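You operate a simulated robot arm through the tools that you are given. There is no shell and no other tool.

Carry out the task below with a simulated robot arm. There is one attempt and no reset: what you move stays moved.

TASK
Put things in order on the top of the pine table. At the end: the plant food bottle stands where the black rubber pad stood; the black rubber pad stands where the green pot stood; the green pot is on the white saucer; the brown small desk brush stands on top of the blue book; whatever was shut is shut again. Leave all else as you found it, and nothing knocked over. Set down upright: green pot.
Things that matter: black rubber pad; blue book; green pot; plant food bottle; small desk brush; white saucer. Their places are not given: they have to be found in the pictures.

The check looks at the end state, three seconds after you hand in, the way a careful person would. Anything else that was tipped, shoved, dropped, spilled or broken makes it a failure.

THE ROBOT
A 6-joint arm with a two-finger parallel gripper, fixed in place. Base frame: the origin is at the foot of the arm, x ahead of it, y to its left, z up; the work surface is at about z = 0. Readings come in mm, rad, newtons and seconds.
With the tool pointing down near the work surface it reaches from about 180 to 460 mm from the base axis. Its first joint turns from -1.222 to 1.222 rad. Payload 1.9 kg.
The TCP is the grasp point between the finger pads, 23 mm short of the fingertips. In the tool frame z runs along the fingers and y along their closing line. Largest opening 94 mm; finger width 38, thickness 10; the body of the gripper, 54 by 96 mm, starts 39 mm behind the TCP.
Orientation is that of the tool frame in the base frame, as a unit quaternion [w, x, y, z]. With the fingers straight down and closing along the base's y, the tool's x points along the base's -x, its y along +y and its z along -z.

THE INTERFACE
- The arm moves only by the tool jog_arm. Its argument "rows" is a list of rows, each an object (a shift or turn left out is 0, a gripper value left out holds the last) with "offset": the shift along the tool's x, y, z in cm, a list of three; "angular": the turn, a rotation vector about the tool's x, y, z in rad, a list of three. In form: [{"offset": [dx, dy, dz], "angular": [wx, wy, wz]}, ...]. A call has 1 to 20 rows; each row is the pose to reach, as a shift and turn from the pose commanded when the call began, along the tool's axes at that moment. "hand" is the gripper command, from -1 (fully open) to 1 (shut), values between in proportion, set as the call begins (left out, the last holds). A row lasts 0.2 s, in which the tool goes at most 50 mm and 0.15 rad; a call with a longer step from one row to the next is refused whole, and so is a gripper value outside its range. Where a pose cannot be reached the arm comes as near as it can. A force on the tool above 40 N (or 10 N above the force at the start of the call, whichever is more), or a blocked arm, ends the call early, and 0.2 s more pass. The fingers move at their own pace (about 108 mm/s each) and stop on an object; they squeeze with about 31 N. The grip force told is the motor's: it shows also when the fingers shut on nothing. Time passes only in rows, and 0.2 s behind the last, so rows that repeat a pose let the fingers close. It gives the time, the measured TCP pose, the force on the tool (base axes), the opening and the grip force at its end, in the units of the frame above (readings bear some noise), with the torque about the TCP (base axes, N m) and any sound that the robot's microphone picked up.
- Cameras (640 x 400 px; columns grow to the right, rows downward): "scene" is fixed at [48.8, 313.2, 414.7]; the picture's right is [-0.81, -0.58, 0.00], its down [-0.38, 0.52, -0.76] and it looks along [0.45, -0.62, -0.64] (base axes); focal length 214 px, centre (320, 200). "wrist" rides on the gripper at [86, 16, -74] in the tool frame; the picture's right is [-0.18, 0.98, 0.00], its down [-0.58, -0.11, -0.81] and it looks along [-0.79, -0.15, 0.59] (tool axes); focal length 243 px, centre (320, 200).
- camera(camera): a new picture of that camera. No time passes.
- measure_at(camera, pixels): for up to 12 pixels [column, row] of the newest picture of that camera ("zoom" is the newest enlarged one), the place [x, y, z] in the base frame of the surface seen there, good to about 2 mm. No time passes.
- zoom(camera, box): a new picture of the part [left, top, right, bottom] of that camera's present view, enlarged. No time passes.
- finish_job(): hands the job in; it is judged then, once.

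Leave the gripper open and the arm clear of the work at the hand-in unless told otherwise.

The tools are called after ">>>" by a JSON object that holds its "op" and its "data". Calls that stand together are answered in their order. jog_arm: Moves the arm, as the interface text tells. Its arguments: {"type":"object","properties":{"rows":{"type":"array","items":{"type":"object","properties":{"offset":{"type":"array","items":{"type":"number"}},"angular":{"type":"array","items":{"type":"number"}}}}},"hand":{"type":"number"}},"required":["rows"]} The other tools are called the same way: camera (camera) takes a picture; measure_at (camera, pixels) gives the place of the surface under pixels of a picture; zoom (camera, box) takes an enlarged picture of a part of a camera's view; finish_job () hands the job in.

At the start:

```text
time_s: 0.0
position: [255.9, -121.5, 345.5]
orientation: [-0.001, 0.0, 1.0, 0.0]
wrist_force: [0.4, 0.2, 1.0]
moment: [-0.03, 0.02, -0.03]
gripper_width: 94.0
gripper_force: 0.0
```

scene: 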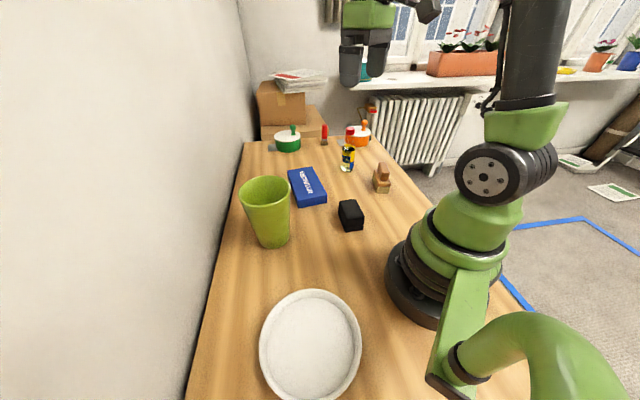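
wrist: 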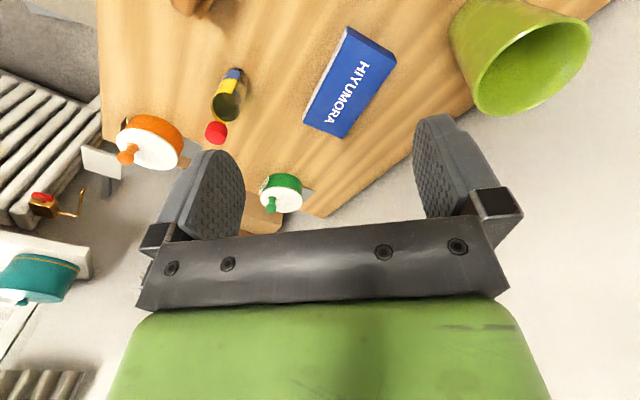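

I see the saucer (310,345), green pot (268,210), blue book (307,187), black pad (351,215), a brown brush (382,178), and a yellow/black bottle (347,158). I'll enlarge the views to look closer.

>>> {"op": "zoom", "data": {"camera": "scene", "box": [230, 110, 430, 250]}}

>>> {"op": "zoom", "data": {"camera": "wrist", "box": [90, 0, 410, 220]}}

```text
2.86 times, centred on (330, 180) of scene
```

zoom: 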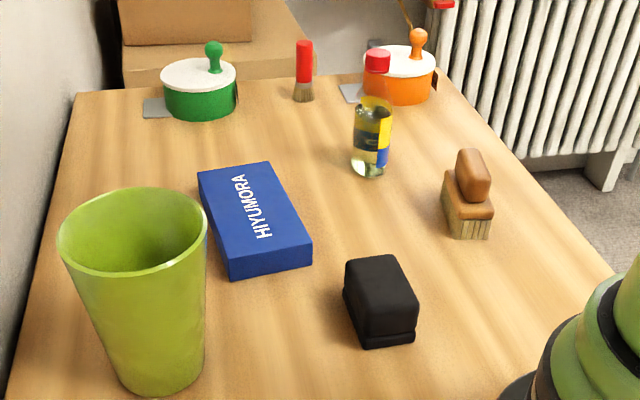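

```text
1.82 times, centred on (250, 110) of wrist
```

zoom: 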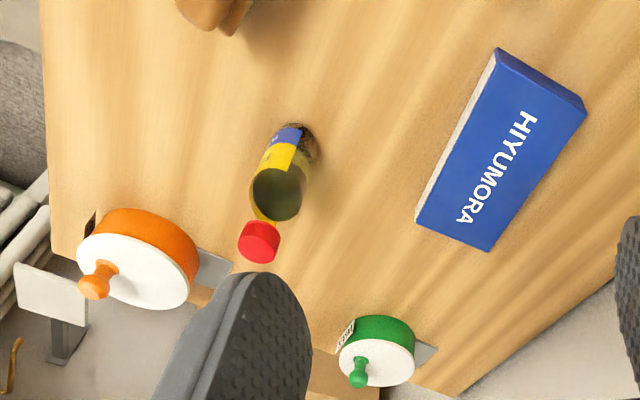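

Next I'll measure the main points in the enlarged scene view, starting with a new zoom of that region.

>>> {"op": "zoom", "data": {"camera": "scene", "box": [230, 110, 430, 250]}}

>>> {"op": "measure_at", "data": {"camera": "scene", "pixels": [[310, 345], [265, 345], [356, 345], [310, 293], [268, 240], [242, 196], [290, 190], [240, 200], [300, 330], [310, 385]]}}

```text
2.86 times, centred on (330, 180) of scene
```

zoom: 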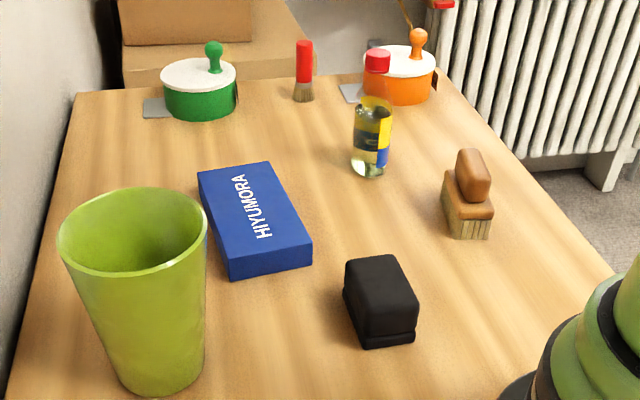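

```text
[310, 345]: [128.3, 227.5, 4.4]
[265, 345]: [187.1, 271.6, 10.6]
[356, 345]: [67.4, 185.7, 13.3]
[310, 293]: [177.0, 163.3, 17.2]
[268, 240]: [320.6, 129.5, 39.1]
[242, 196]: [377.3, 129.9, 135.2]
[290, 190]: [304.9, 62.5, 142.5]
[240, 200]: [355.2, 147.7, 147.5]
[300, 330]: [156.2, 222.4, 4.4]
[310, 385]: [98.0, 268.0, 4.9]
```

Now detailed points in the enlarged view: bottle, brush, pad, book, pot, and the two tins.

>>> {"op": "measure_at", "data": {"camera": "zoom", "pixels": [[377, 55], [375, 68], [372, 100], [370, 145], [368, 172], [350, 165], [388, 165], [473, 165], [473, 190], [470, 212], [470, 232], [490, 236]]}}

>>> {"op": "measure_at", "data": {"camera": "zoom", "pixels": [[350, 262], [390, 258], [415, 300], [362, 308], [385, 285], [365, 345], [413, 338], [345, 292], [390, 320], [388, 340], [418, 320], [352, 315]]}}

>>> {"op": "measure_at", "data": {"camera": "zoom", "pixels": [[200, 172], [268, 163], [311, 240], [230, 262], [255, 215], [232, 278], [310, 263], [240, 276], [330, 230], [180, 160]]}}

>>> {"op": "measure_at", "data": {"camera": "zoom", "pixels": [[60, 235], [206, 230], [135, 188], [135, 276], [100, 195], [180, 195], [160, 395], [115, 380], [200, 370], [130, 250], [140, 330]]}}

>>> {"op": "measure_at", "data": {"camera": "zoom", "pixels": [[214, 50], [200, 75], [200, 105], [418, 38], [400, 65], [400, 90], [304, 60], [303, 95], [155, 108], [350, 92], [165, 95], [236, 90]]}}

```text
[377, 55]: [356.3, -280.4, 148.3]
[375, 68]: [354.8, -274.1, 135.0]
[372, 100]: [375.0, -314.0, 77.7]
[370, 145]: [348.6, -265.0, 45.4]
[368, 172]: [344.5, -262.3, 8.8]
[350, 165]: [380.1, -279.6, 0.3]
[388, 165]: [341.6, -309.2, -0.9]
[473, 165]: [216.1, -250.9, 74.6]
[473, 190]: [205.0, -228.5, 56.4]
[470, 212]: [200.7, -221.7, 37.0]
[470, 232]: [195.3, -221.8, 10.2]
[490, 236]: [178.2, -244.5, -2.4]
```

```text
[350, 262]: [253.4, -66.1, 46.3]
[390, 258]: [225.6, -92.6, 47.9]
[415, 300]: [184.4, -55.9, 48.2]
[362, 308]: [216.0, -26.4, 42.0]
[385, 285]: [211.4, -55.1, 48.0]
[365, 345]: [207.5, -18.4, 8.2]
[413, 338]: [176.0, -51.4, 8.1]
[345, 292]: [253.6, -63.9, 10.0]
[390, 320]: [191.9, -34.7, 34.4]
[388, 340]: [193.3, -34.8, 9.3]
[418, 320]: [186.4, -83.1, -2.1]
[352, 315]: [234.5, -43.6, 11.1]
```

```text
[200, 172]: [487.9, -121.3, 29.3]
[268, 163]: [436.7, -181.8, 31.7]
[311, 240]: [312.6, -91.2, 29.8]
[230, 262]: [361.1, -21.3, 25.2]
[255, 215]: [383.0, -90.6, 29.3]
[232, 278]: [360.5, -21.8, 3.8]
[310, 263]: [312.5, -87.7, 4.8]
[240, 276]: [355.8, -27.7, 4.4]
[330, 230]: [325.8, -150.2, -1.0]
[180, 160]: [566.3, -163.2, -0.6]
```

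```text
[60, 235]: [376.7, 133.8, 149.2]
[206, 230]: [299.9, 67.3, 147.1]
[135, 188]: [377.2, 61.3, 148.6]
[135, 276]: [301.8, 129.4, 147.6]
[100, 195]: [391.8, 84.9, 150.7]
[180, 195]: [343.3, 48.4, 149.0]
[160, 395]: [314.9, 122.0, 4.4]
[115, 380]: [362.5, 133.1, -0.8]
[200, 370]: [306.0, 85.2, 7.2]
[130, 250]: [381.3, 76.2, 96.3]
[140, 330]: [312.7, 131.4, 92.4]
```

```text
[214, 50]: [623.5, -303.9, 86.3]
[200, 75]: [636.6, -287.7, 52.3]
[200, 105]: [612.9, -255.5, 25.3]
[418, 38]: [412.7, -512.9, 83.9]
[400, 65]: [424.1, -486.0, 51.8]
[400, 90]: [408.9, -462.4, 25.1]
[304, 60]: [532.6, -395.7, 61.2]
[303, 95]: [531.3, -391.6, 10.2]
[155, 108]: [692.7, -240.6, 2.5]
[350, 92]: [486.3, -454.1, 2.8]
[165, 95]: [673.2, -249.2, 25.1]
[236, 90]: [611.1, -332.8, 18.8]
```

The tins are far out of reach; the pot's rim measures about 102 mm across, wider than the gripper. I'll look closer at the pad, brush, bottle and saucer.

>>> {"op": "zoom", "data": {"camera": "scene", "box": [325, 185, 381, 241]}}

>>> {"op": "zoom", "data": {"camera": "scene", "box": [325, 120, 405, 200]}}

>>> {"op": "zoom", "data": {"camera": "scene", "box": [230, 270, 390, 400]}}

>>> {"op": "zoom", "data": {"camera": "scene", "box": [230, 165, 305, 255]}}

```text
7.14 times, centred on (353, 213) of scene
```

zoom: 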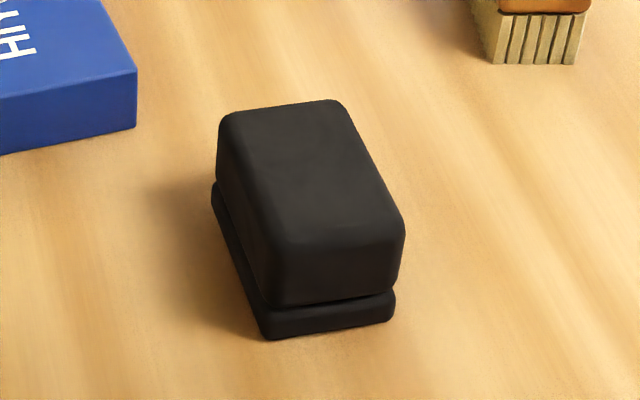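

```text
5.00 times, centred on (365, 160) of scene
```

zoom: 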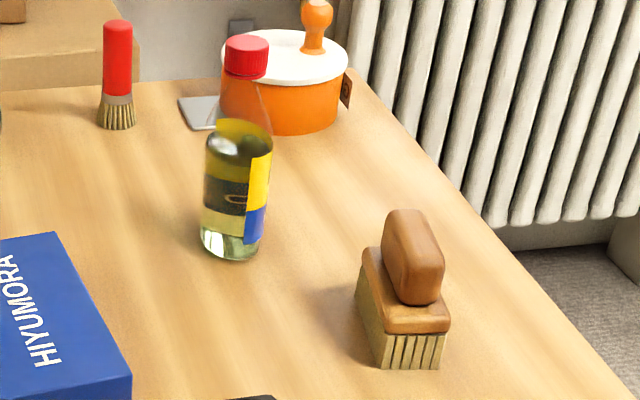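

```text
3.08 times, centred on (310, 335) of scene
```

zoom: 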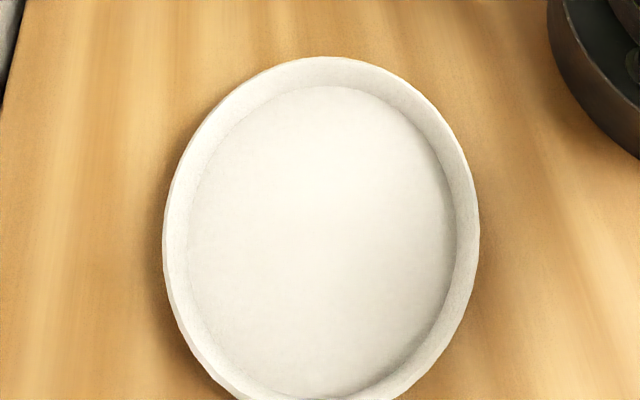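

```text
4.44 times, centred on (268, 210) of scene
```

zoom: 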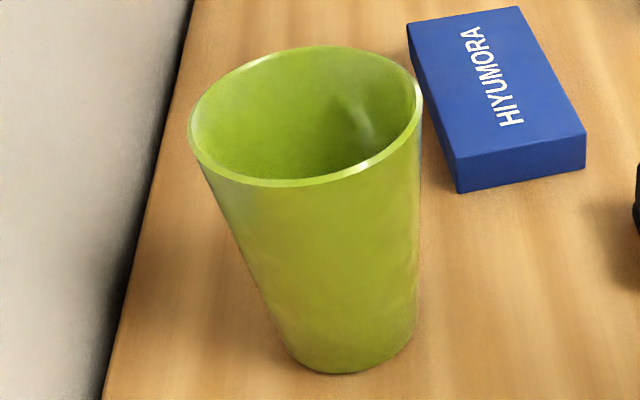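

The pad, bottle, brush and pot are clear. Now I'll measure the brush in a fresh enlarged view.

>>> {"op": "zoom", "data": {"camera": "scene", "box": [362, 155, 402, 200]}}

```text
8.89 times, centred on (382, 178) of scene
```

zoom: 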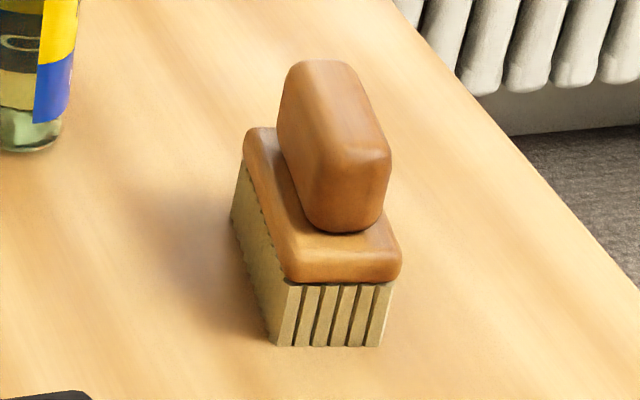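

>>> {"op": "measure_at", "data": {"camera": "zoom", "pixels": [[300, 65], [348, 65], [325, 140], [385, 150], [350, 120], [335, 215], [385, 205], [255, 135], [290, 245], [395, 250], [280, 342], [380, 342]]}}

>>> {"op": "measure_at", "data": {"camera": "zoom", "pixels": [[235, 215], [245, 180], [345, 185], [315, 63], [330, 100], [360, 150], [290, 100], [300, 150], [345, 270], [400, 270]]}}

```text
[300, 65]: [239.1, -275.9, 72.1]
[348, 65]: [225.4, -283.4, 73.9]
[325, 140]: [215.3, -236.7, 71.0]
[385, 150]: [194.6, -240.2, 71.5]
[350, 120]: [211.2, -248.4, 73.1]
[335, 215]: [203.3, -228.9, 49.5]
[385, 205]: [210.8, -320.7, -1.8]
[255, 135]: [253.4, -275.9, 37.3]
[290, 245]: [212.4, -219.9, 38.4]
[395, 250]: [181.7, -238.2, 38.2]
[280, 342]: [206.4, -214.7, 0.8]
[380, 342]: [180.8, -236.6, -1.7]
```

```text
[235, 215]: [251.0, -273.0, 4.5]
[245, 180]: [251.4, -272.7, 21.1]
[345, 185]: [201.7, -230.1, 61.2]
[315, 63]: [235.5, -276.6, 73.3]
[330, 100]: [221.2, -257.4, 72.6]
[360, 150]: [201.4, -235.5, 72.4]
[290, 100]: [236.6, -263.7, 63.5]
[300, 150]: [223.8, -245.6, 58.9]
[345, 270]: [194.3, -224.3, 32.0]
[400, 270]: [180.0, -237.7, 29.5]
```

The brush lies along about -52° with its handle centred near (218,-258), top z 73. Now I'll measure the saucer's rim in an enlarged view.

>>> {"op": "zoom", "data": {"camera": "scene", "box": [230, 270, 390, 400]}}

>>> {"op": "measure_at", "data": {"camera": "zoom", "pixels": [[167, 230], [475, 225], [325, 60], [210, 110], [440, 115], [200, 350], [455, 320], [325, 95], [200, 220], [440, 220], [320, 395], [320, 230]]}}

```text
3.08 times, centred on (310, 335) of scene
```

zoom: 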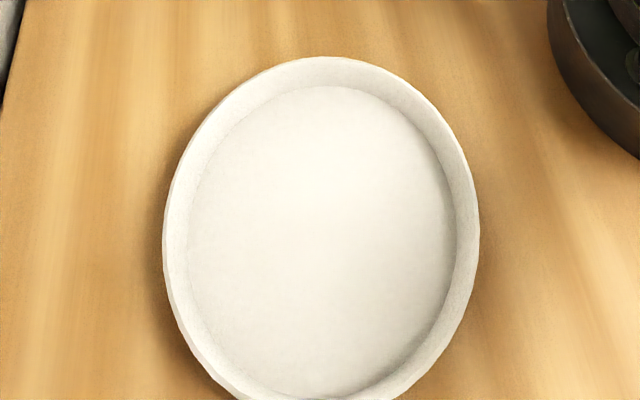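

```text
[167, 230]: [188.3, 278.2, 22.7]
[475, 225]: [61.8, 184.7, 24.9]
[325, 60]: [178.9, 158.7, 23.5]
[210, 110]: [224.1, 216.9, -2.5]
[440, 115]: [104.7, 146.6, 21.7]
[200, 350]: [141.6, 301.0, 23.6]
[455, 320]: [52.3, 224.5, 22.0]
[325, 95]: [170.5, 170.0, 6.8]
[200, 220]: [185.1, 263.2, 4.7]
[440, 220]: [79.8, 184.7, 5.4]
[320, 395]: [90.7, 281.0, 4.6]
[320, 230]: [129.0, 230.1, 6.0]
```

The saucer's centre is about (131,223) with rim radius ~80 mm (rim z 23, floor z ~5). The pot's rim is centred about (341,98). The pot is too wide for an outside grasp, so I'll pinch its wall on the -y side. First I move, gripper open, to above that wall at (341,51,260).

>>> {"op": "jog_arm", "data": {"rows": [{"offset": [-1.21, 2.46, 1.21]}, {"offset": [-2.43, 4.93, 2.43]}, {"offset": [-3.64, 7.39, 3.64]}, {"offset": [-4.86, 9.86, 4.86]}, {"offset": [-6.07, 12.32, 6.07]}, {"offset": [-7.29, 14.79, 7.29]}, {"offset": [-8.5, 17.25, 8.5]}, {"offset": [-8.5, 17.25, 8.5]}], "hand": -1}}

```text
time_s: 1.8
position: [343.2, 51.5, 260.7]
orientation: [0.0, 0.0, 1.0, 0.0]
wrist_force: [0.0, 0.6, -0.8]
moment: [-0.03, 0.03, 0.0]
gripper_width: 94.1
gripper_force: 0.1
```

The arm is above the pot wall at (343,51.5,261). I'll look with both cameras to check the pot's rim and what is inside.

>>> {"op": "camera", "data": {"camera": "wrist"}}

>>> {"op": "camera", "data": {"camera": "scene"}}

```text
taken
```

wrist: 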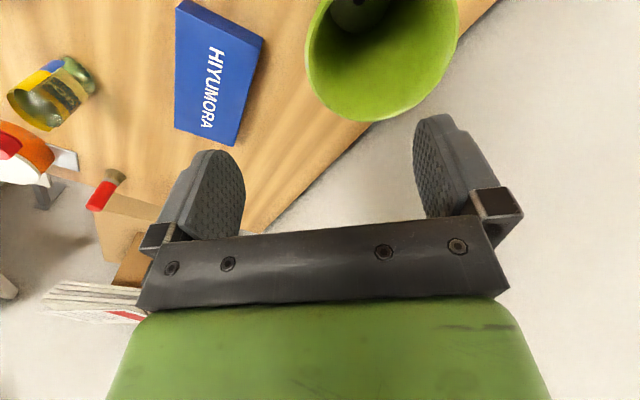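

```text
taken
```

scene: 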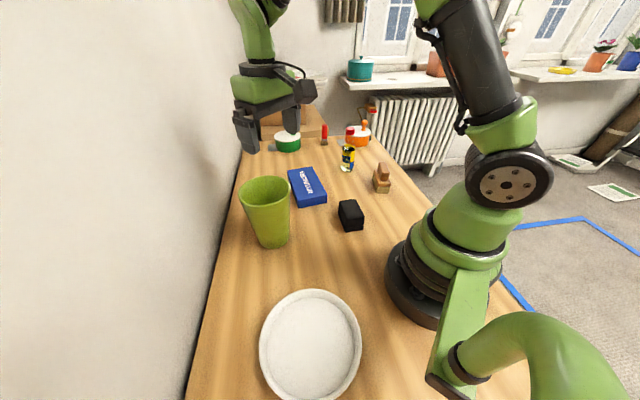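

In the wrist view the pot's far rim is visible (arc around (380,118), upside-down picture). I'll measure rim points there to refine its centre.

>>> {"op": "measure_at", "data": {"camera": "wrist", "pixels": [[308, 60], [312, 82], [325, 100], [345, 113], [380, 118], [405, 110], [430, 92], [448, 65], [456, 40], [380, 60], [360, 3], [330, 40]]}}

>>> {"op": "zoom", "data": {"camera": "wrist", "box": [290, 0, 480, 130]}}

```text
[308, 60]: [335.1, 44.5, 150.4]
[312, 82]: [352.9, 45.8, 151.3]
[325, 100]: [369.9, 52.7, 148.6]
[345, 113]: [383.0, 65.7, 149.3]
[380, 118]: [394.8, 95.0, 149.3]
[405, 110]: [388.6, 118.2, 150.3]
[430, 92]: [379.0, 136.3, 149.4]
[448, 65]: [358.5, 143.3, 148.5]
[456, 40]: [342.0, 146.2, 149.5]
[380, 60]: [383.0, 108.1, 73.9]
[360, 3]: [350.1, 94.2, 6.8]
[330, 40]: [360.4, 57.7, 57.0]
```

```text
3.08 times, centred on (385, 65) of wrist
```

zoom: 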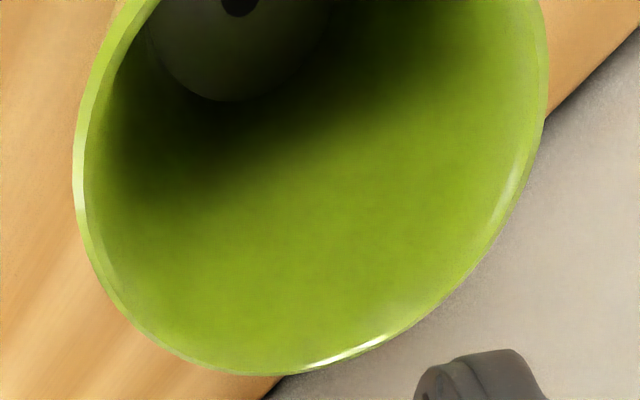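

The refined pot rim centre is about (342,97), radius 51, wall about 4 mm, empty inside. I'll tilt the tool 0.105 rad so the fingers follow the sloped wall and descend so one finger is inside and one outside, TCP at z≈128.

>>> {"op": "jog_arm", "data": {"rows": [{"offset": [-0.1, -0.05, 1.0], "angular": [-0.05, 0, 0]}, {"offset": [-0.1, -0.05, 3.0], "angular": [-0.105, 0, 0]}, {"offset": [-0.1, -0.05, 6.0], "angular": [-0.105, 0, 0]}, {"offset": [-0.1, -0.05, 8.5], "angular": [-0.105, 0, 0]}, {"offset": [-0.1, -0.05, 10.5], "angular": [-0.105, 0, 0]}, {"offset": [-0.1, -0.05, 12.0], "angular": [-0.105, 0, 0]}, {"offset": [-0.1, -0.05, 13.2], "angular": [-0.105, 0, 0]}, {"offset": [-0.1, -0.05, 13.2], "angular": [-0.105, 0, 0]}], "hand": -1}}

```text
time_s: 3.6
position: [344.4, 49.3, 127.5]
orientation: [0.0, 0.0, 0.999, 0.053]
wrist_force: [-0.6, -0.2, -0.5]
moment: [0.01, 0.01, -0.01]
gripper_width: 94.0
gripper_force: 0.1
```

At (344,49,127.5) with no contact force. I'll look before closing.

>>> {"op": "camera", "data": {"camera": "wrist"}}

>>> {"op": "zoom", "data": {"camera": "scene", "box": [200, 100, 360, 260]}}

```text
taken
```

wrist: 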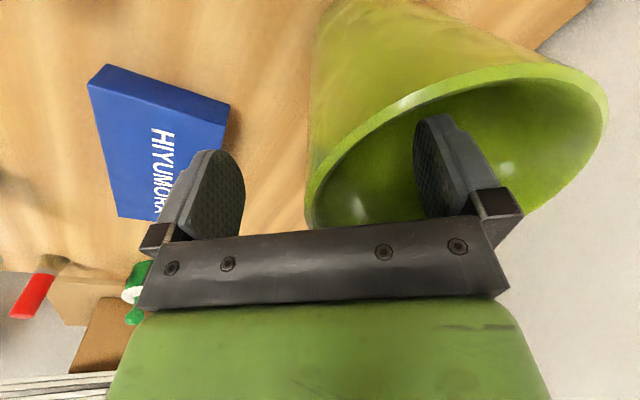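

```text
2.50 times, centred on (280, 180) of scene
```

zoom: 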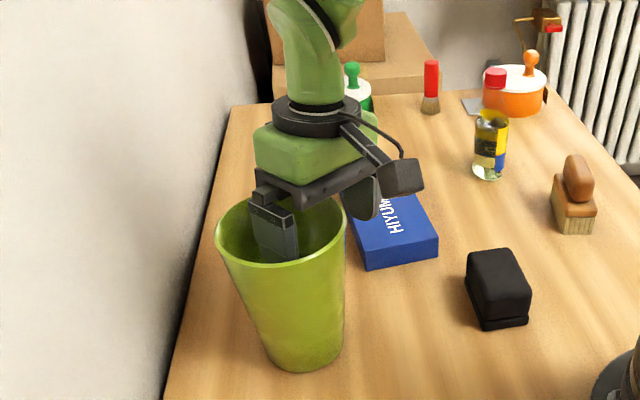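

One finger is inside the pot, the other outside. I'll first narrow the gap to about 20 mm to check the wall is centred.

>>> {"op": "jog_arm", "data": {"rows": [{"offset": [0, 0, 0]}, {"offset": [0, 0, 0]}, {"offset": [0, 0, 0]}], "hand": 0.574}}

>>> {"op": "camera", "data": {"camera": "wrist"}}

```text
time_s: 4.4
position: [344.5, 49.4, 127.5]
orientation: [0.0, 0.0, 0.999, 0.052]
wrist_force: [-0.2, 0.4, 0.0]
moment: [-0.02, 0.04, 0.06]
gripper_width: 20.0
gripper_force: 0.0
```

```text
taken
```

wrist: 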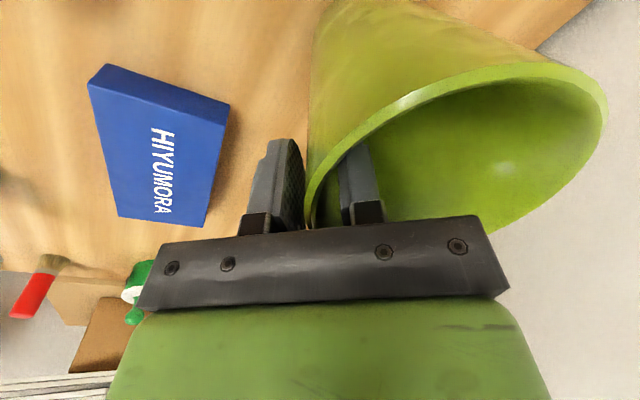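

The wall sits between the fingers with no contact force. Now I close fully on the wall.

>>> {"op": "jog_arm", "data": {"rows": [{"offset": [0, 0, 0]}, {"offset": [0, 0, 0]}, {"offset": [0, 0, 0]}], "hand": 1}}

>>> {"op": "zoom", "data": {"camera": "scene", "box": [200, 100, 360, 260]}}

```text
time_s: 5.2
position: [345.2, 48.5, 127.3]
orientation: [0.0, 0.0, 0.999, 0.052]
wrist_force: [-0.5, 4.2, 3.4]
moment: [0.38, -0.05, 0.03]
gripper_width: 14.1
gripper_force: 30.9
```

```text
2.50 times, centred on (280, 180) of scene
```

zoom: 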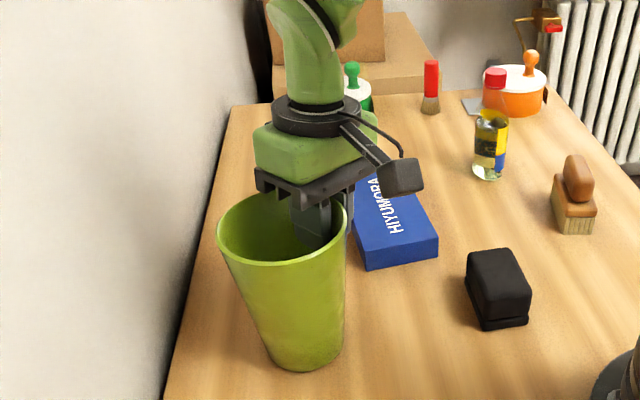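

Gripped at 31 N with 14 mm between the pads. I'll lift slowly by 2 cm straight up and check.

>>> {"op": "jog_arm", "data": {"rows": [{"offset": [0, 0.05, -0.5]}, {"offset": [0, 0.105, -1.0]}, {"offset": [0, 0.16, -1.5]}, {"offset": [0, 0.21, -2.0]}, {"offset": [0, 0.21, -2.0]}]}}

>>> {"op": "zoom", "data": {"camera": "scene", "box": [200, 100, 360, 260]}}

```text
time_s: 6.4
position: [342.6, 48.4, 147.4]
orientation: [0.0, 0.0, 0.999, 0.052]
wrist_force: [-0.2, 0.3, -4.4]
moment: [-0.18, 0.01, 0.03]
gripper_width: 14.0
gripper_force: 30.7
```

```text
2.50 times, centred on (280, 180) of scene
```

zoom: 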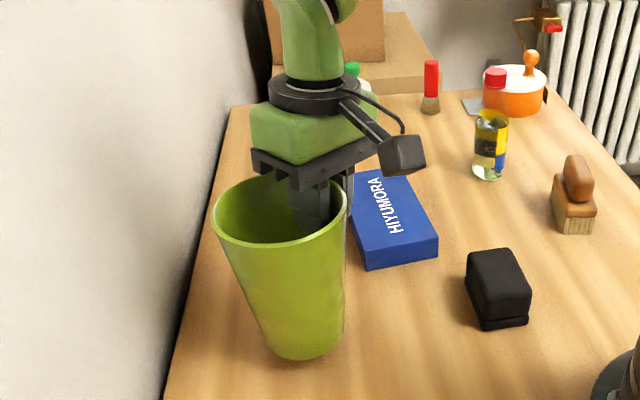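

The pot is lifted (about 4.4 N). I'll raise another 5 cm for clearance and check its tilt.

>>> {"op": "jog_arm", "data": {"rows": [{"offset": [0, 0.13, -1.25]}, {"offset": [0, 0.26, -2.5]}, {"offset": [0, 0.39, -3.75]}, {"offset": [0, 0.52, -5.0]}, {"offset": [0, 0.52, -5.0]}]}}

>>> {"op": "zoom", "data": {"camera": "scene", "box": [200, 100, 360, 260]}}

```text
time_s: 7.6
position: [345.4, 49.7, 197.6]
orientation: [0.0, -0.001, 0.999, 0.051]
wrist_force: [0.1, 0.0, -4.5]
moment: [-0.21, 0.03, 0.03]
gripper_width: 14.3
gripper_force: 30.3
```

```text
2.50 times, centred on (280, 180) of scene
```

zoom: 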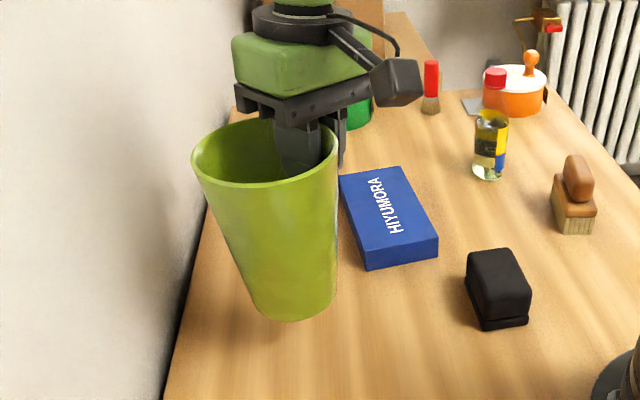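

>>> {"op": "measure_at", "data": {"camera": "zoom", "pixels": [[193, 160], [336, 158], [262, 187], [225, 127], [215, 178], [310, 178], [290, 320], [262, 312], [320, 312], [240, 290], [334, 295], [265, 250]]}}

```text
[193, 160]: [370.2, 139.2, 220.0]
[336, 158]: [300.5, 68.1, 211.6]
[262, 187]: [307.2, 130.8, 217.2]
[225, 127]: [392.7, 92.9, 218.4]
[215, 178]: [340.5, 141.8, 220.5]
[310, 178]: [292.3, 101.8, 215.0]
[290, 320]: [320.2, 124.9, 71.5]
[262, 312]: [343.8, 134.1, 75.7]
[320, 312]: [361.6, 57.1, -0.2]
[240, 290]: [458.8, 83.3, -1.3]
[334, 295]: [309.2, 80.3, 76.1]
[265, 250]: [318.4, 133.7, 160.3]
```

The rim reads about 211 mm on the -y side and 220 mm on the +y side, so the pot hangs slightly tilted. I'll check from the wrist camera too.

>>> {"op": "camera", "data": {"camera": "wrist"}}

>>> {"op": "zoom", "data": {"camera": "scene", "box": [240, 130, 300, 240]}}

```text
taken
```

wrist: 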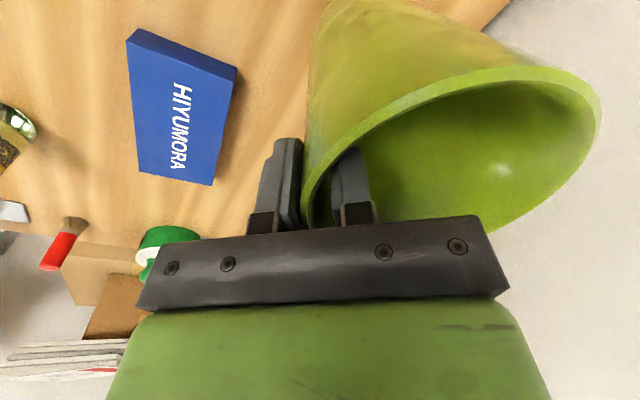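

```text
3.64 times, centred on (270, 185) of scene
```

zoom: 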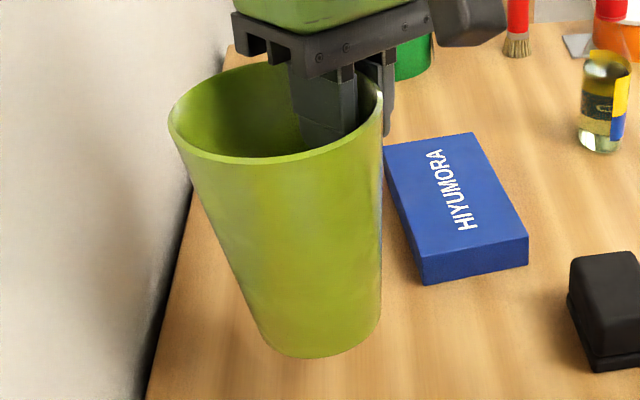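

I'll measure the rim in this wrist picture: points along (320,190), (400,103), (525,68), (595,95), (590,130), (520,215).

>>> {"op": "measure_at", "data": {"camera": "wrist", "pixels": [[318, 178], [340, 145], [400, 104], [450, 82], [525, 72], [575, 78], [594, 95], [594, 125], [570, 165], [525, 207], [330, 185]]}}

>>> {"op": "measure_at", "data": {"camera": "zoom", "pixels": [[172, 130], [200, 152], [240, 160], [280, 158], [320, 148], [355, 130], [378, 105], [250, 68], [215, 80], [185, 100], [300, 357], [350, 348]]}}

```text
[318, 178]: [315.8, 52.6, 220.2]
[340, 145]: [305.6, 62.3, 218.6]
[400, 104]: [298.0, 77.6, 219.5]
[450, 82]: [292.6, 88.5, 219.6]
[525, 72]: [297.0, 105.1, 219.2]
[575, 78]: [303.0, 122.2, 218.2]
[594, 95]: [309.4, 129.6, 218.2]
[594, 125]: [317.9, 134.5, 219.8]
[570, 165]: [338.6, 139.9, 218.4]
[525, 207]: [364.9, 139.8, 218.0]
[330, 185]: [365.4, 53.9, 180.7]
```

```text
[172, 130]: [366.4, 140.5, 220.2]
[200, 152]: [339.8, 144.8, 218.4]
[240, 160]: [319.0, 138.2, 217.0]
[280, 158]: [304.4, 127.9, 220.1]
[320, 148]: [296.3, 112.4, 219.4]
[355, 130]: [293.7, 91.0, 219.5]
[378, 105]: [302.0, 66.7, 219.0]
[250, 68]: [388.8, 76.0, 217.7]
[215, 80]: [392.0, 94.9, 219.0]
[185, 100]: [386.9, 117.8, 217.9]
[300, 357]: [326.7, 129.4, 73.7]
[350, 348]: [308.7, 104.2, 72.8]
```

The rim reads z≈219 all round in both views, so the pot hangs upright with its base at z≈70, centred at about (342.5,94.5). I'll carry it level to over the saucer centre (131,223): shift (-211.5,+128.5).

>>> {"op": "jog_arm", "data": {"rows": [{"offset": [1.0, 0.6, 0.064]}, {"offset": [2.5, 1.51, 0.16]}, {"offset": [4.5, 2.72, 0.287]}, {"offset": [6.5, 3.93, 0.415]}, {"offset": [8.5, 5.14, 0.543]}, {"offset": [10.5, 6.34, 0.67]}, {"offset": [12.5, 7.55, 0.798]}, {"offset": [14.5, 8.76, 0.926]}, {"offset": [16.5, 9.97, 1.053]}, {"offset": [18.5, 11.18, 1.18]}, {"offset": [20.2, 12.2, 1.289]}, {"offset": [21.15, 12.78, 1.35]}, {"offset": [21.15, 12.78, 1.35]}]}}

>>> {"op": "camera", "data": {"camera": "scene"}}

>>> {"op": "camera", "data": {"camera": "wrist"}}

```text
time_s: 10.4
position: [131.0, 178.2, 197.7]
orientation: [0.0, 0.001, 0.999, 0.052]
wrist_force: [-0.2, 0.1, -4.5]
moment: [-0.17, -0.01, 0.0]
gripper_width: 13.8
gripper_force: 30.6
```

```text
taken
```

scene: 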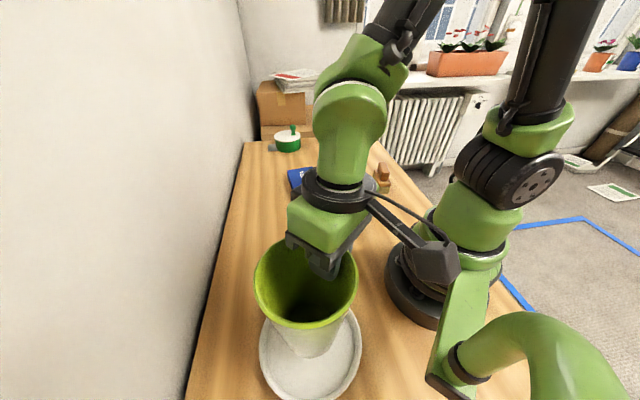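

```text
taken
```

wrist: 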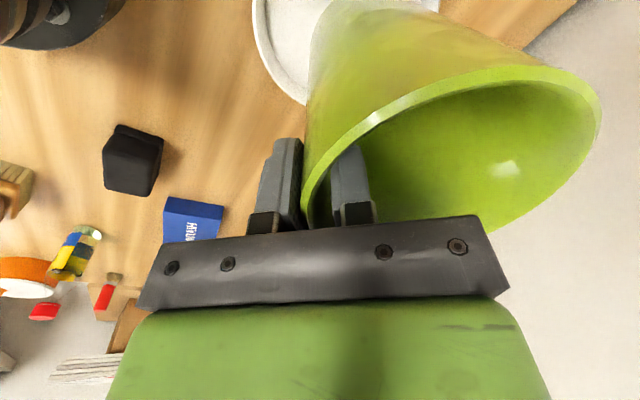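

The pot is above the saucer. I'll measure its rim and the visible saucer edge to check alignment.

>>> {"op": "zoom", "data": {"camera": "scene", "box": [230, 220, 390, 400]}}

>>> {"op": "measure_at", "data": {"camera": "scene", "pixels": [[257, 280], [262, 300], [280, 321], [305, 328], [330, 323], [350, 305], [357, 285], [270, 252], [300, 352], [320, 356], [310, 375], [340, 345]]}}

```text
2.22 times, centred on (310, 310) of scene
```

zoom: 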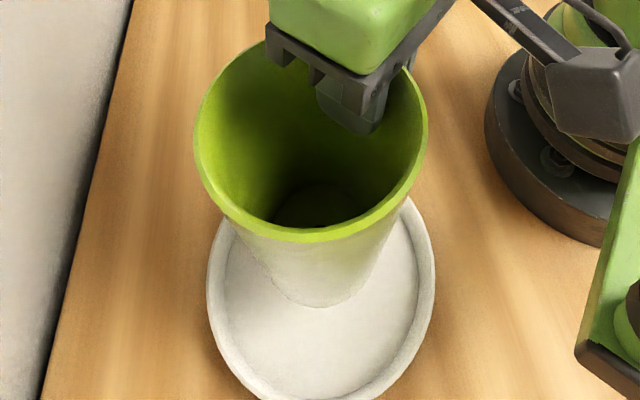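

```text
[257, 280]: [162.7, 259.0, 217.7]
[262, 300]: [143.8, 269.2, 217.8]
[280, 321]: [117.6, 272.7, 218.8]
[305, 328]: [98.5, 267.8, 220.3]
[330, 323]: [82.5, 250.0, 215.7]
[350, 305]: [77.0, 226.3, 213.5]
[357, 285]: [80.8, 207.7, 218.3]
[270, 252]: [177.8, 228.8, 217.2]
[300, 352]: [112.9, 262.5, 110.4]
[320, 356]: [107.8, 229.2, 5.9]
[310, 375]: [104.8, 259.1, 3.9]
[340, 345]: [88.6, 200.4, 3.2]
```

The rim's centre is about (128,224), 3 mm off the saucer's centre in x. I'll correct that and lower 58 mm of the ~65 mm.

>>> {"op": "jog_arm", "data": {"rows": [{"offset": [-0.3, -0.1, 1.0]}, {"offset": [-0.3, -0.21, 2.0]}, {"offset": [-0.3, -0.315, 3.0]}, {"offset": [-0.3, -0.42, 4.0]}, {"offset": [-0.3, -0.525, 5.0]}, {"offset": [-0.3, -0.609, 5.77]}, {"offset": [-0.3, -0.609, 5.77]}]}}

>>> {"op": "zoom", "data": {"camera": "scene", "box": [230, 220, 390, 400]}}

```text
time_s: 12.0
position: [134.6, 178.0, 140.3]
orientation: [0.0, 0.001, 0.999, 0.053]
wrist_force: [0.5, -0.6, -5.1]
moment: [-0.22, 0.02, -0.03]
gripper_width: 13.7
gripper_force: 31.4
```

```text
2.22 times, centred on (310, 310) of scene
```

zoom: 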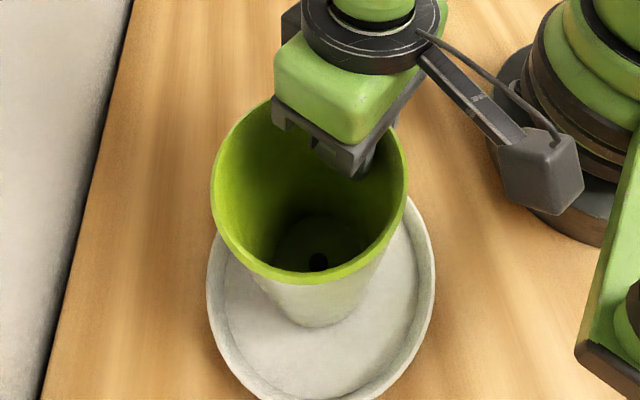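

Still free, base roughly 7 mm above the saucer floor. I'll lower in 1–2 mm steps and watch the force.

>>> {"op": "jog_arm", "data": {"rows": [{"offset": [0, -0.02, 0.2]}, {"offset": [0, -0.042, 0.4]}, {"offset": [0, -0.058, 0.55]}, {"offset": [0, -0.058, 0.55]}]}}

```text
time_s: 13.0
position: [134.2, 178.4, 134.4]
orientation: [0.0, 0.0, 0.999, 0.052]
wrist_force: [0.2, -0.1, -5.0]
moment: [-0.22, 0.0, 0.0]
gripper_width: 14.0
gripper_force: 30.6
```

No contact yet (force still -5 N). I'll go down another 2 mm in small steps.

>>> {"op": "jog_arm", "data": {"rows": [{"offset": [0, -0.01, 0.1]}, {"offset": [0, -0.021, 0.2]}, {"offset": [0, -0.021, 0.2]}]}}

```text
time_s: 13.8
position: [134.8, 179.8, 132.7]
orientation: [0.001, 0.0, 0.999, 0.053]
wrist_force: [-3.2, -4.0, 26.8]
moment: [-0.01, 0.14, 0.06]
gripper_width: 14.1
gripper_force: 31.0
```

Contact with the saucer (27 N). I'll back off 1 mm to relieve the press, then open the fingers partly (to ~36 mm) so nothing is pushed.

>>> {"op": "jog_arm", "data": {"rows": [{"offset": [0, 0.01, -0.1]}, {"offset": [0, 0.01, -0.1]}]}}

>>> {"op": "jog_arm", "data": {"rows": [{"offset": [0, 0, 0]}, {"offset": [0, 0, 0]}, {"offset": [0, 0, 0]}], "hand": 0.234}}

>>> {"op": "camera", "data": {"camera": "wrist"}}

>>> {"op": "zoom", "data": {"camera": "scene", "box": [230, 220, 390, 400]}}

```text
time_s: 14.4
position: [133.4, 178.7, 131.8]
orientation: [0.0, 0.0, 0.999, 0.052]
wrist_force: [0.1, 0.6, -2.6]
moment: [-0.1, -0.12, -0.01]
gripper_width: 13.7
gripper_force: 31.2
```

```text
time_s: 15.2
position: [134.3, 179.0, 133.0]
orientation: [0.001, 0.0, 0.999, 0.052]
wrist_force: [-0.4, 0.5, 0.3]
moment: [0.02, 0.02, 0.02]
gripper_width: 36.0
gripper_force: 0.1
```

```text
taken
```

wrist: 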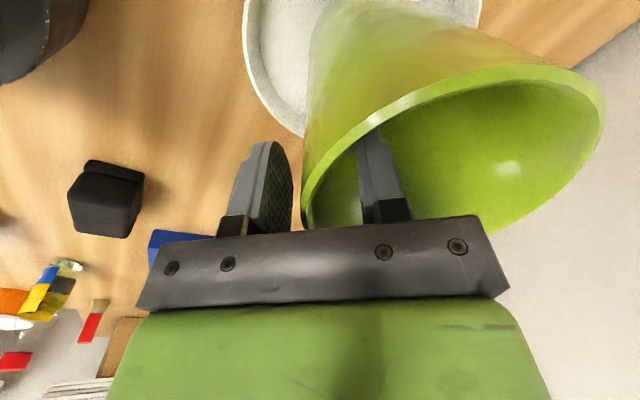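

```text
2.22 times, centred on (310, 310) of scene
```

zoom: 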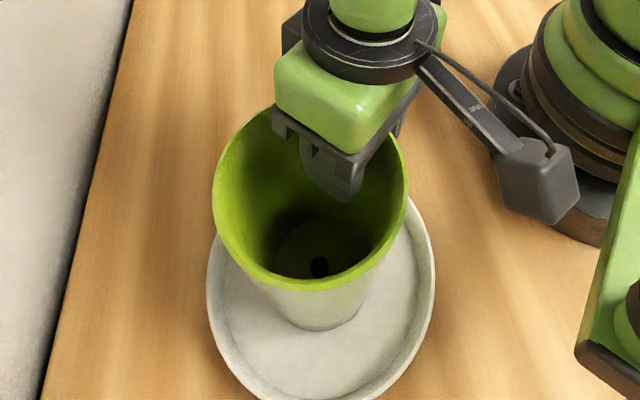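

The pot stands free on the saucer with both fingers clear. I'll raise straight up 12 cm and then level the tool.

>>> {"op": "jog_arm", "data": {"rows": [{"offset": [0, 0.105, -1.0]}, {"offset": [0, 0.315, -3.0]}, {"offset": [0, 0.63, -6.0]}, {"offset": [0, 0.945, -9.0]}, {"offset": [0, 1.26, -12.0]}, {"offset": [0, 1.26, -12.0], "angular": [0.105, 0, 0]}, {"offset": [0, 1.26, -12.0], "angular": [0.105, 0, 0]}]}}

>>> {"op": "zoom", "data": {"camera": "scene", "box": [230, 220, 390, 400]}}

>>> {"op": "camera", "data": {"camera": "wrist"}}

```text
time_s: 16.8
position: [135.2, 180.4, 254.3]
orientation: [-0.001, 0.0, 1.0, 0.0]
wrist_force: [-0.1, -0.2, -0.7]
moment: [-0.03, 0.0, 0.01]
gripper_width: 35.8
gripper_force: 0.0
```

```text
2.22 times, centred on (310, 310) of scene
```

zoom: 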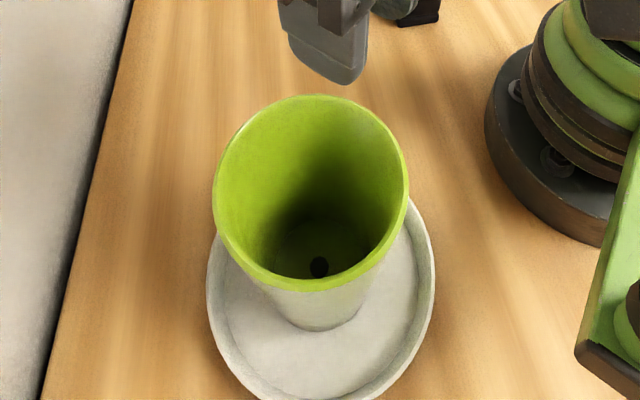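

```text
taken
```

wrist: 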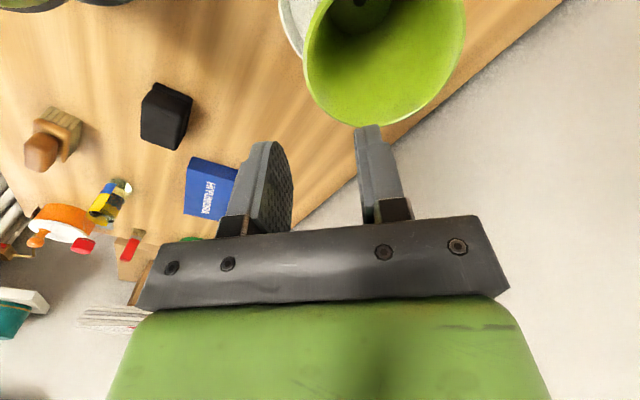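

The pot stands upright on the saucer. Next is the black pad. I'll move the arm over toward its side at height for a free view.

>>> {"op": "jog_arm", "data": {"rows": [{"offset": [-3.15, -2.5, -0.65]}, {"offset": [-6.3, -5, -1.3]}, {"offset": [-9.45, -7.5, -1.95]}, {"offset": [-12.6, -10, -2.6]}, {"offset": [-12.5, -14.5, -3.1]}, {"offset": [-12.4, -19, -3.6]}, {"offset": [-12.3, -23.5, -4.1]}, {"offset": [-12.2, -28, -4.6]}, {"offset": [-12.2, -28, -4.6]}], "hand": -1}}

>>> {"op": "camera", "data": {"camera": "scene"}}

>>> {"op": "camera", "data": {"camera": "wrist"}}

>>> {"op": "zoom", "data": {"camera": "scene", "box": [325, 185, 381, 241]}}

```text
time_s: 18.8
position: [256.9, -101.8, 299.8]
orientation: [-0.001, 0.001, 1.0, 0.0]
wrist_force: [0.1, 0.4, -0.2]
moment: [0.0, 0.0, 0.01]
gripper_width: 93.9
gripper_force: 0.1
```

```text
taken
```

scene: 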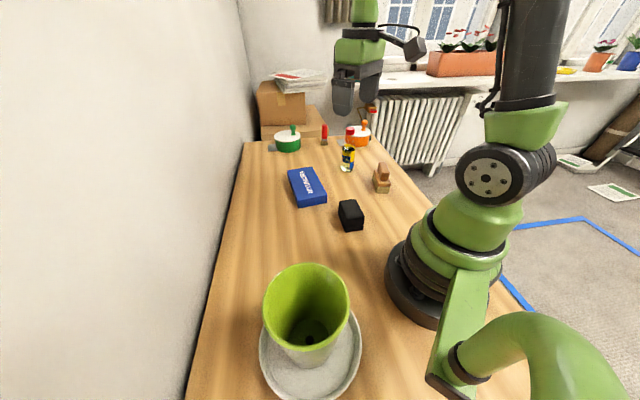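

```text
taken
```

wrist: 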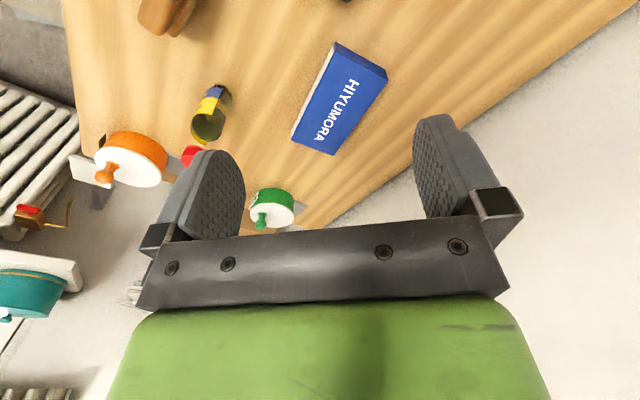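

```text
7.14 times, centred on (353, 213) of scene
```

zoom: 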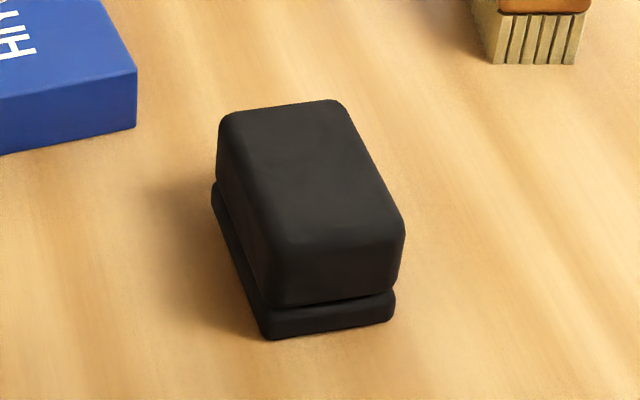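

Now I measure the pad's corners in this enlarged view (top and lower plate).

>>> {"op": "measure_at", "data": {"camera": "zoom", "pixels": [[232, 118], [335, 104], [395, 222], [285, 240], [310, 170], [268, 335], [388, 317], [216, 205], [275, 298], [398, 280], [222, 165], [240, 245]]}}

>>> {"op": "measure_at", "data": {"camera": "zoom", "pixels": [[330, 275], [330, 325], [260, 320], [245, 285], [225, 235], [300, 332], [360, 318], [230, 190], [260, 250], [275, 312], [390, 302], [340, 300]]}}

```text
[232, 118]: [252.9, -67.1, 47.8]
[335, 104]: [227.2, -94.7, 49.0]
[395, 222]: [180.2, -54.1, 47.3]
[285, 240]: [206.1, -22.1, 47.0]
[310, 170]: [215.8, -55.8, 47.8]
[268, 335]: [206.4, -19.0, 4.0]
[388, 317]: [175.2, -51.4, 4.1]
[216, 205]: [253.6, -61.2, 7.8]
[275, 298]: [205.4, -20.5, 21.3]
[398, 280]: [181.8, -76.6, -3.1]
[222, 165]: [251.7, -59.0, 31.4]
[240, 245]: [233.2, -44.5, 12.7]
```

```text
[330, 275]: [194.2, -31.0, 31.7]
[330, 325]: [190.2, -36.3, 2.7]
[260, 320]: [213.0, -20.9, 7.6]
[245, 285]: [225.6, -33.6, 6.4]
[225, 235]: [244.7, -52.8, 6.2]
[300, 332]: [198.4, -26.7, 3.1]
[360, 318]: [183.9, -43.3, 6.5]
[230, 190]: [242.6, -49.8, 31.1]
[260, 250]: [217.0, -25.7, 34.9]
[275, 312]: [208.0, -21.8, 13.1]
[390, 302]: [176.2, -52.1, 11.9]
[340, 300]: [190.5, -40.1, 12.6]
```

The pad is about 44×66 mm, 48 mm high, centred at (216,-58), long side along about -44°; closing line should lie at +46°. I'll go above it at z≈150, turning the tool 0.768 rad about its z.

>>> {"op": "jog_arm", "data": {"rows": [{"offset": [0.68, 0.73, 2.5], "angular": [0, 0, 0.128]}, {"offset": [1.36, 1.45, 5.0], "angular": [0, 0, 0.256]}, {"offset": [2.04, 2.18, 7.5], "angular": [0, 0, 0.384]}, {"offset": [2.71, 2.9, 10.0], "angular": [0, 0, 0.512]}, {"offset": [3.39, 3.63, 12.5], "angular": [0, 0, 0.64]}, {"offset": [4.07, 4.35, 15.0], "angular": [0, 0, 0.768]}, {"offset": [4.07, 4.35, 15.0], "angular": [0, 0, 0.768]}], "hand": -1}}

>>> {"op": "camera", "data": {"camera": "wrist"}}

>>> {"op": "zoom", "data": {"camera": "scene", "box": [280, 120, 420, 250]}}

```text
time_s: 20.4
position: [216.2, -59.7, 149.6]
orientation: [0.001, 0.375, 0.927, 0.0]
wrist_force: [0.1, -0.4, -0.2]
moment: [0.0, 0.04, -0.03]
gripper_width: 94.2
gripper_force: 0.0
```

```text
taken
```

wrist: 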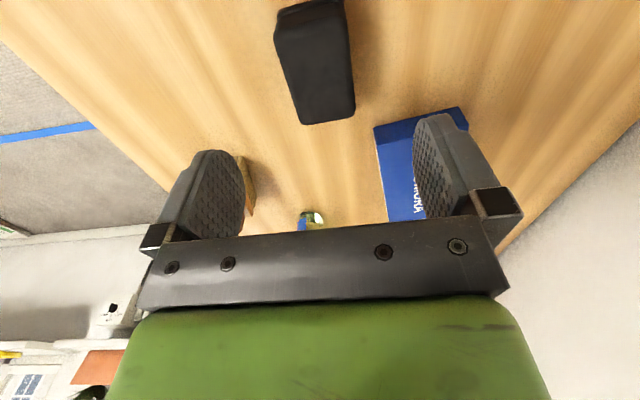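

```text
3.08 times, centred on (350, 185) of scene
```

zoom: 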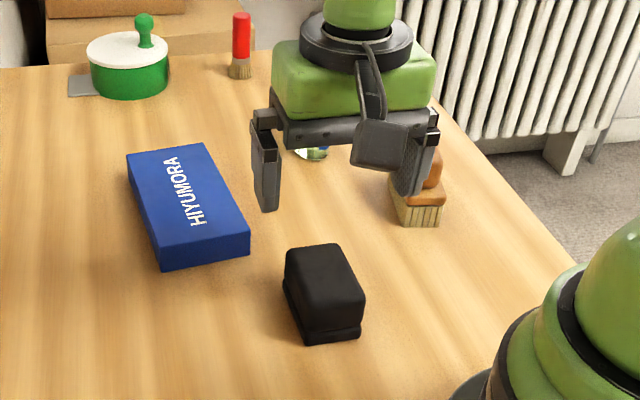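

Above the pad with the tool turned. I'll measure the pad in this wrist view to refine centre and direction.

>>> {"op": "measure_at", "data": {"camera": "wrist", "pixels": [[303, 122], [352, 113], [330, 118], [280, 35], [345, 15], [290, 80], [352, 70], [277, 15], [325, 90], [315, 30]]}}

>>> {"op": "zoom", "data": {"camera": "wrist", "box": [250, 0, 380, 130]}}

```text
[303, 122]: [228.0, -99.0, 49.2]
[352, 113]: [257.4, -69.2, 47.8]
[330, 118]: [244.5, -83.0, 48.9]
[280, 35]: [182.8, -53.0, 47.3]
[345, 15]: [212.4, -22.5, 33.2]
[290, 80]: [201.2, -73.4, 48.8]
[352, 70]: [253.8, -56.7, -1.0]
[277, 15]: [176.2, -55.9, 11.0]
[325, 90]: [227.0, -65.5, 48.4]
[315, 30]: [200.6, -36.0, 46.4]
```

```text
3.08 times, centred on (315, 65) of wrist
```

zoom: 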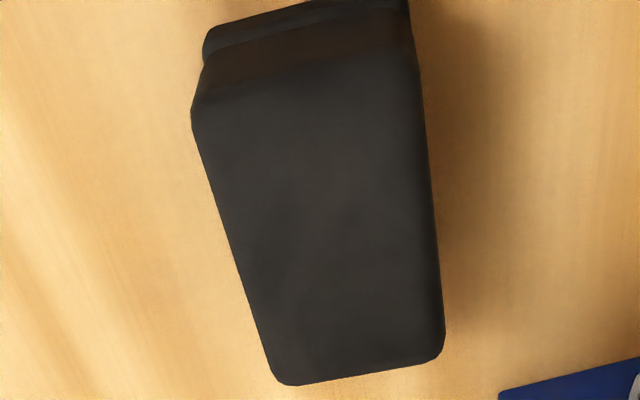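

The pad's centre is (217,-59.5) and the tool is well aligned. I'll descend 12.2 cm so the pads straddle it (tips ~5 mm above the table).

>>> {"op": "jog_arm", "data": {"rows": [{"offset": [0, 0, 3.0]}, {"offset": [0, 0, 6.0]}, {"offset": [0, 0, 9.0]}, {"offset": [0, 0, 11.0]}, {"offset": [0, 0, 12.2]}, {"offset": [0, 0, 12.2]}]}}

>>> {"op": "zoom", "data": {"camera": "scene", "box": [280, 120, 420, 250]}}

```text
time_s: 21.8
position: [216.7, -58.3, 28.5]
orientation: [0.0, 0.375, 0.927, 0.0]
wrist_force: [0.2, 0.6, 0.7]
moment: [0.01, 0.03, 0.0]
gripper_width: 93.9
gripper_force: 0.0
```

```text
3.08 times, centred on (350, 185) of scene
```

zoom: 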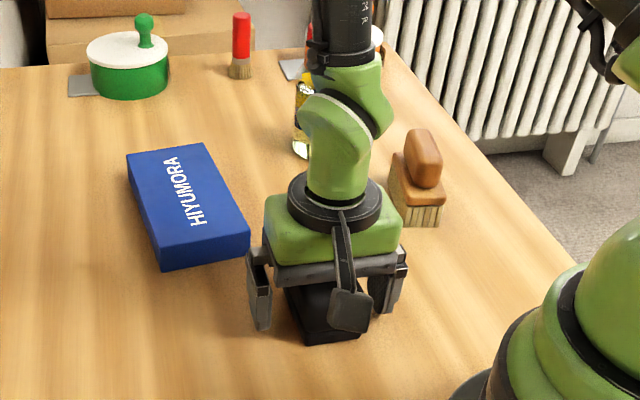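

The pad lies between the fingers with no contact. Closing now.

>>> {"op": "jog_arm", "data": {"rows": [{"offset": [0, 0, 0]}, {"offset": [0, 0, 0]}, {"offset": [0, 0, 0]}, {"offset": [0, 0, 0]}], "hand": 1}}

```text
time_s: 22.8
position: [216.1, -57.4, 27.2]
orientation: [0.001, 0.375, 0.927, 0.0]
wrist_force: [0.7, 0.4, 0.5]
moment: [0.02, 0.04, -0.01]
gripper_width: 49.3
gripper_force: 31.8
```

Gripped at 49 mm. I'll lift 3 cm and check that the whole pad comes up.

>>> {"op": "jog_arm", "data": {"rows": [{"offset": [0, 0, -0.7]}, {"offset": [0, 0, -1.5]}, {"offset": [0, 0, -2.3]}, {"offset": [0, 0, -3.0]}, {"offset": [0, 0, -3.0]}]}}

>>> {"op": "zoom", "data": {"camera": "scene", "box": [310, 150, 410, 240]}}

```text
time_s: 24.0
position: [217.3, -58.2, 57.5]
orientation: [0.001, 0.375, 0.927, 0.0]
wrist_force: [1.0, -0.3, 0.2]
moment: [0.04, -0.05, -0.01]
gripper_width: 49.4
gripper_force: 31.0
```

```text
4.44 times, centred on (360, 195) of scene
```

zoom: 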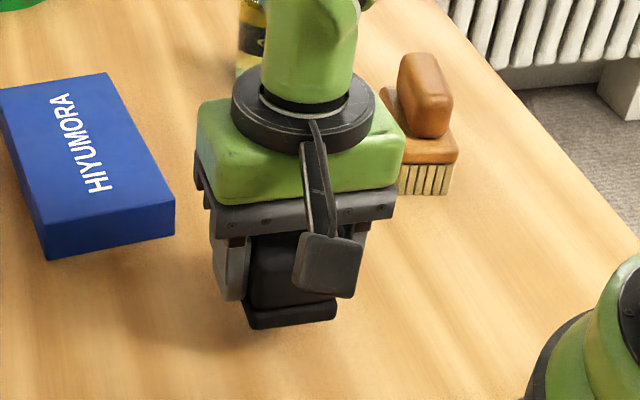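

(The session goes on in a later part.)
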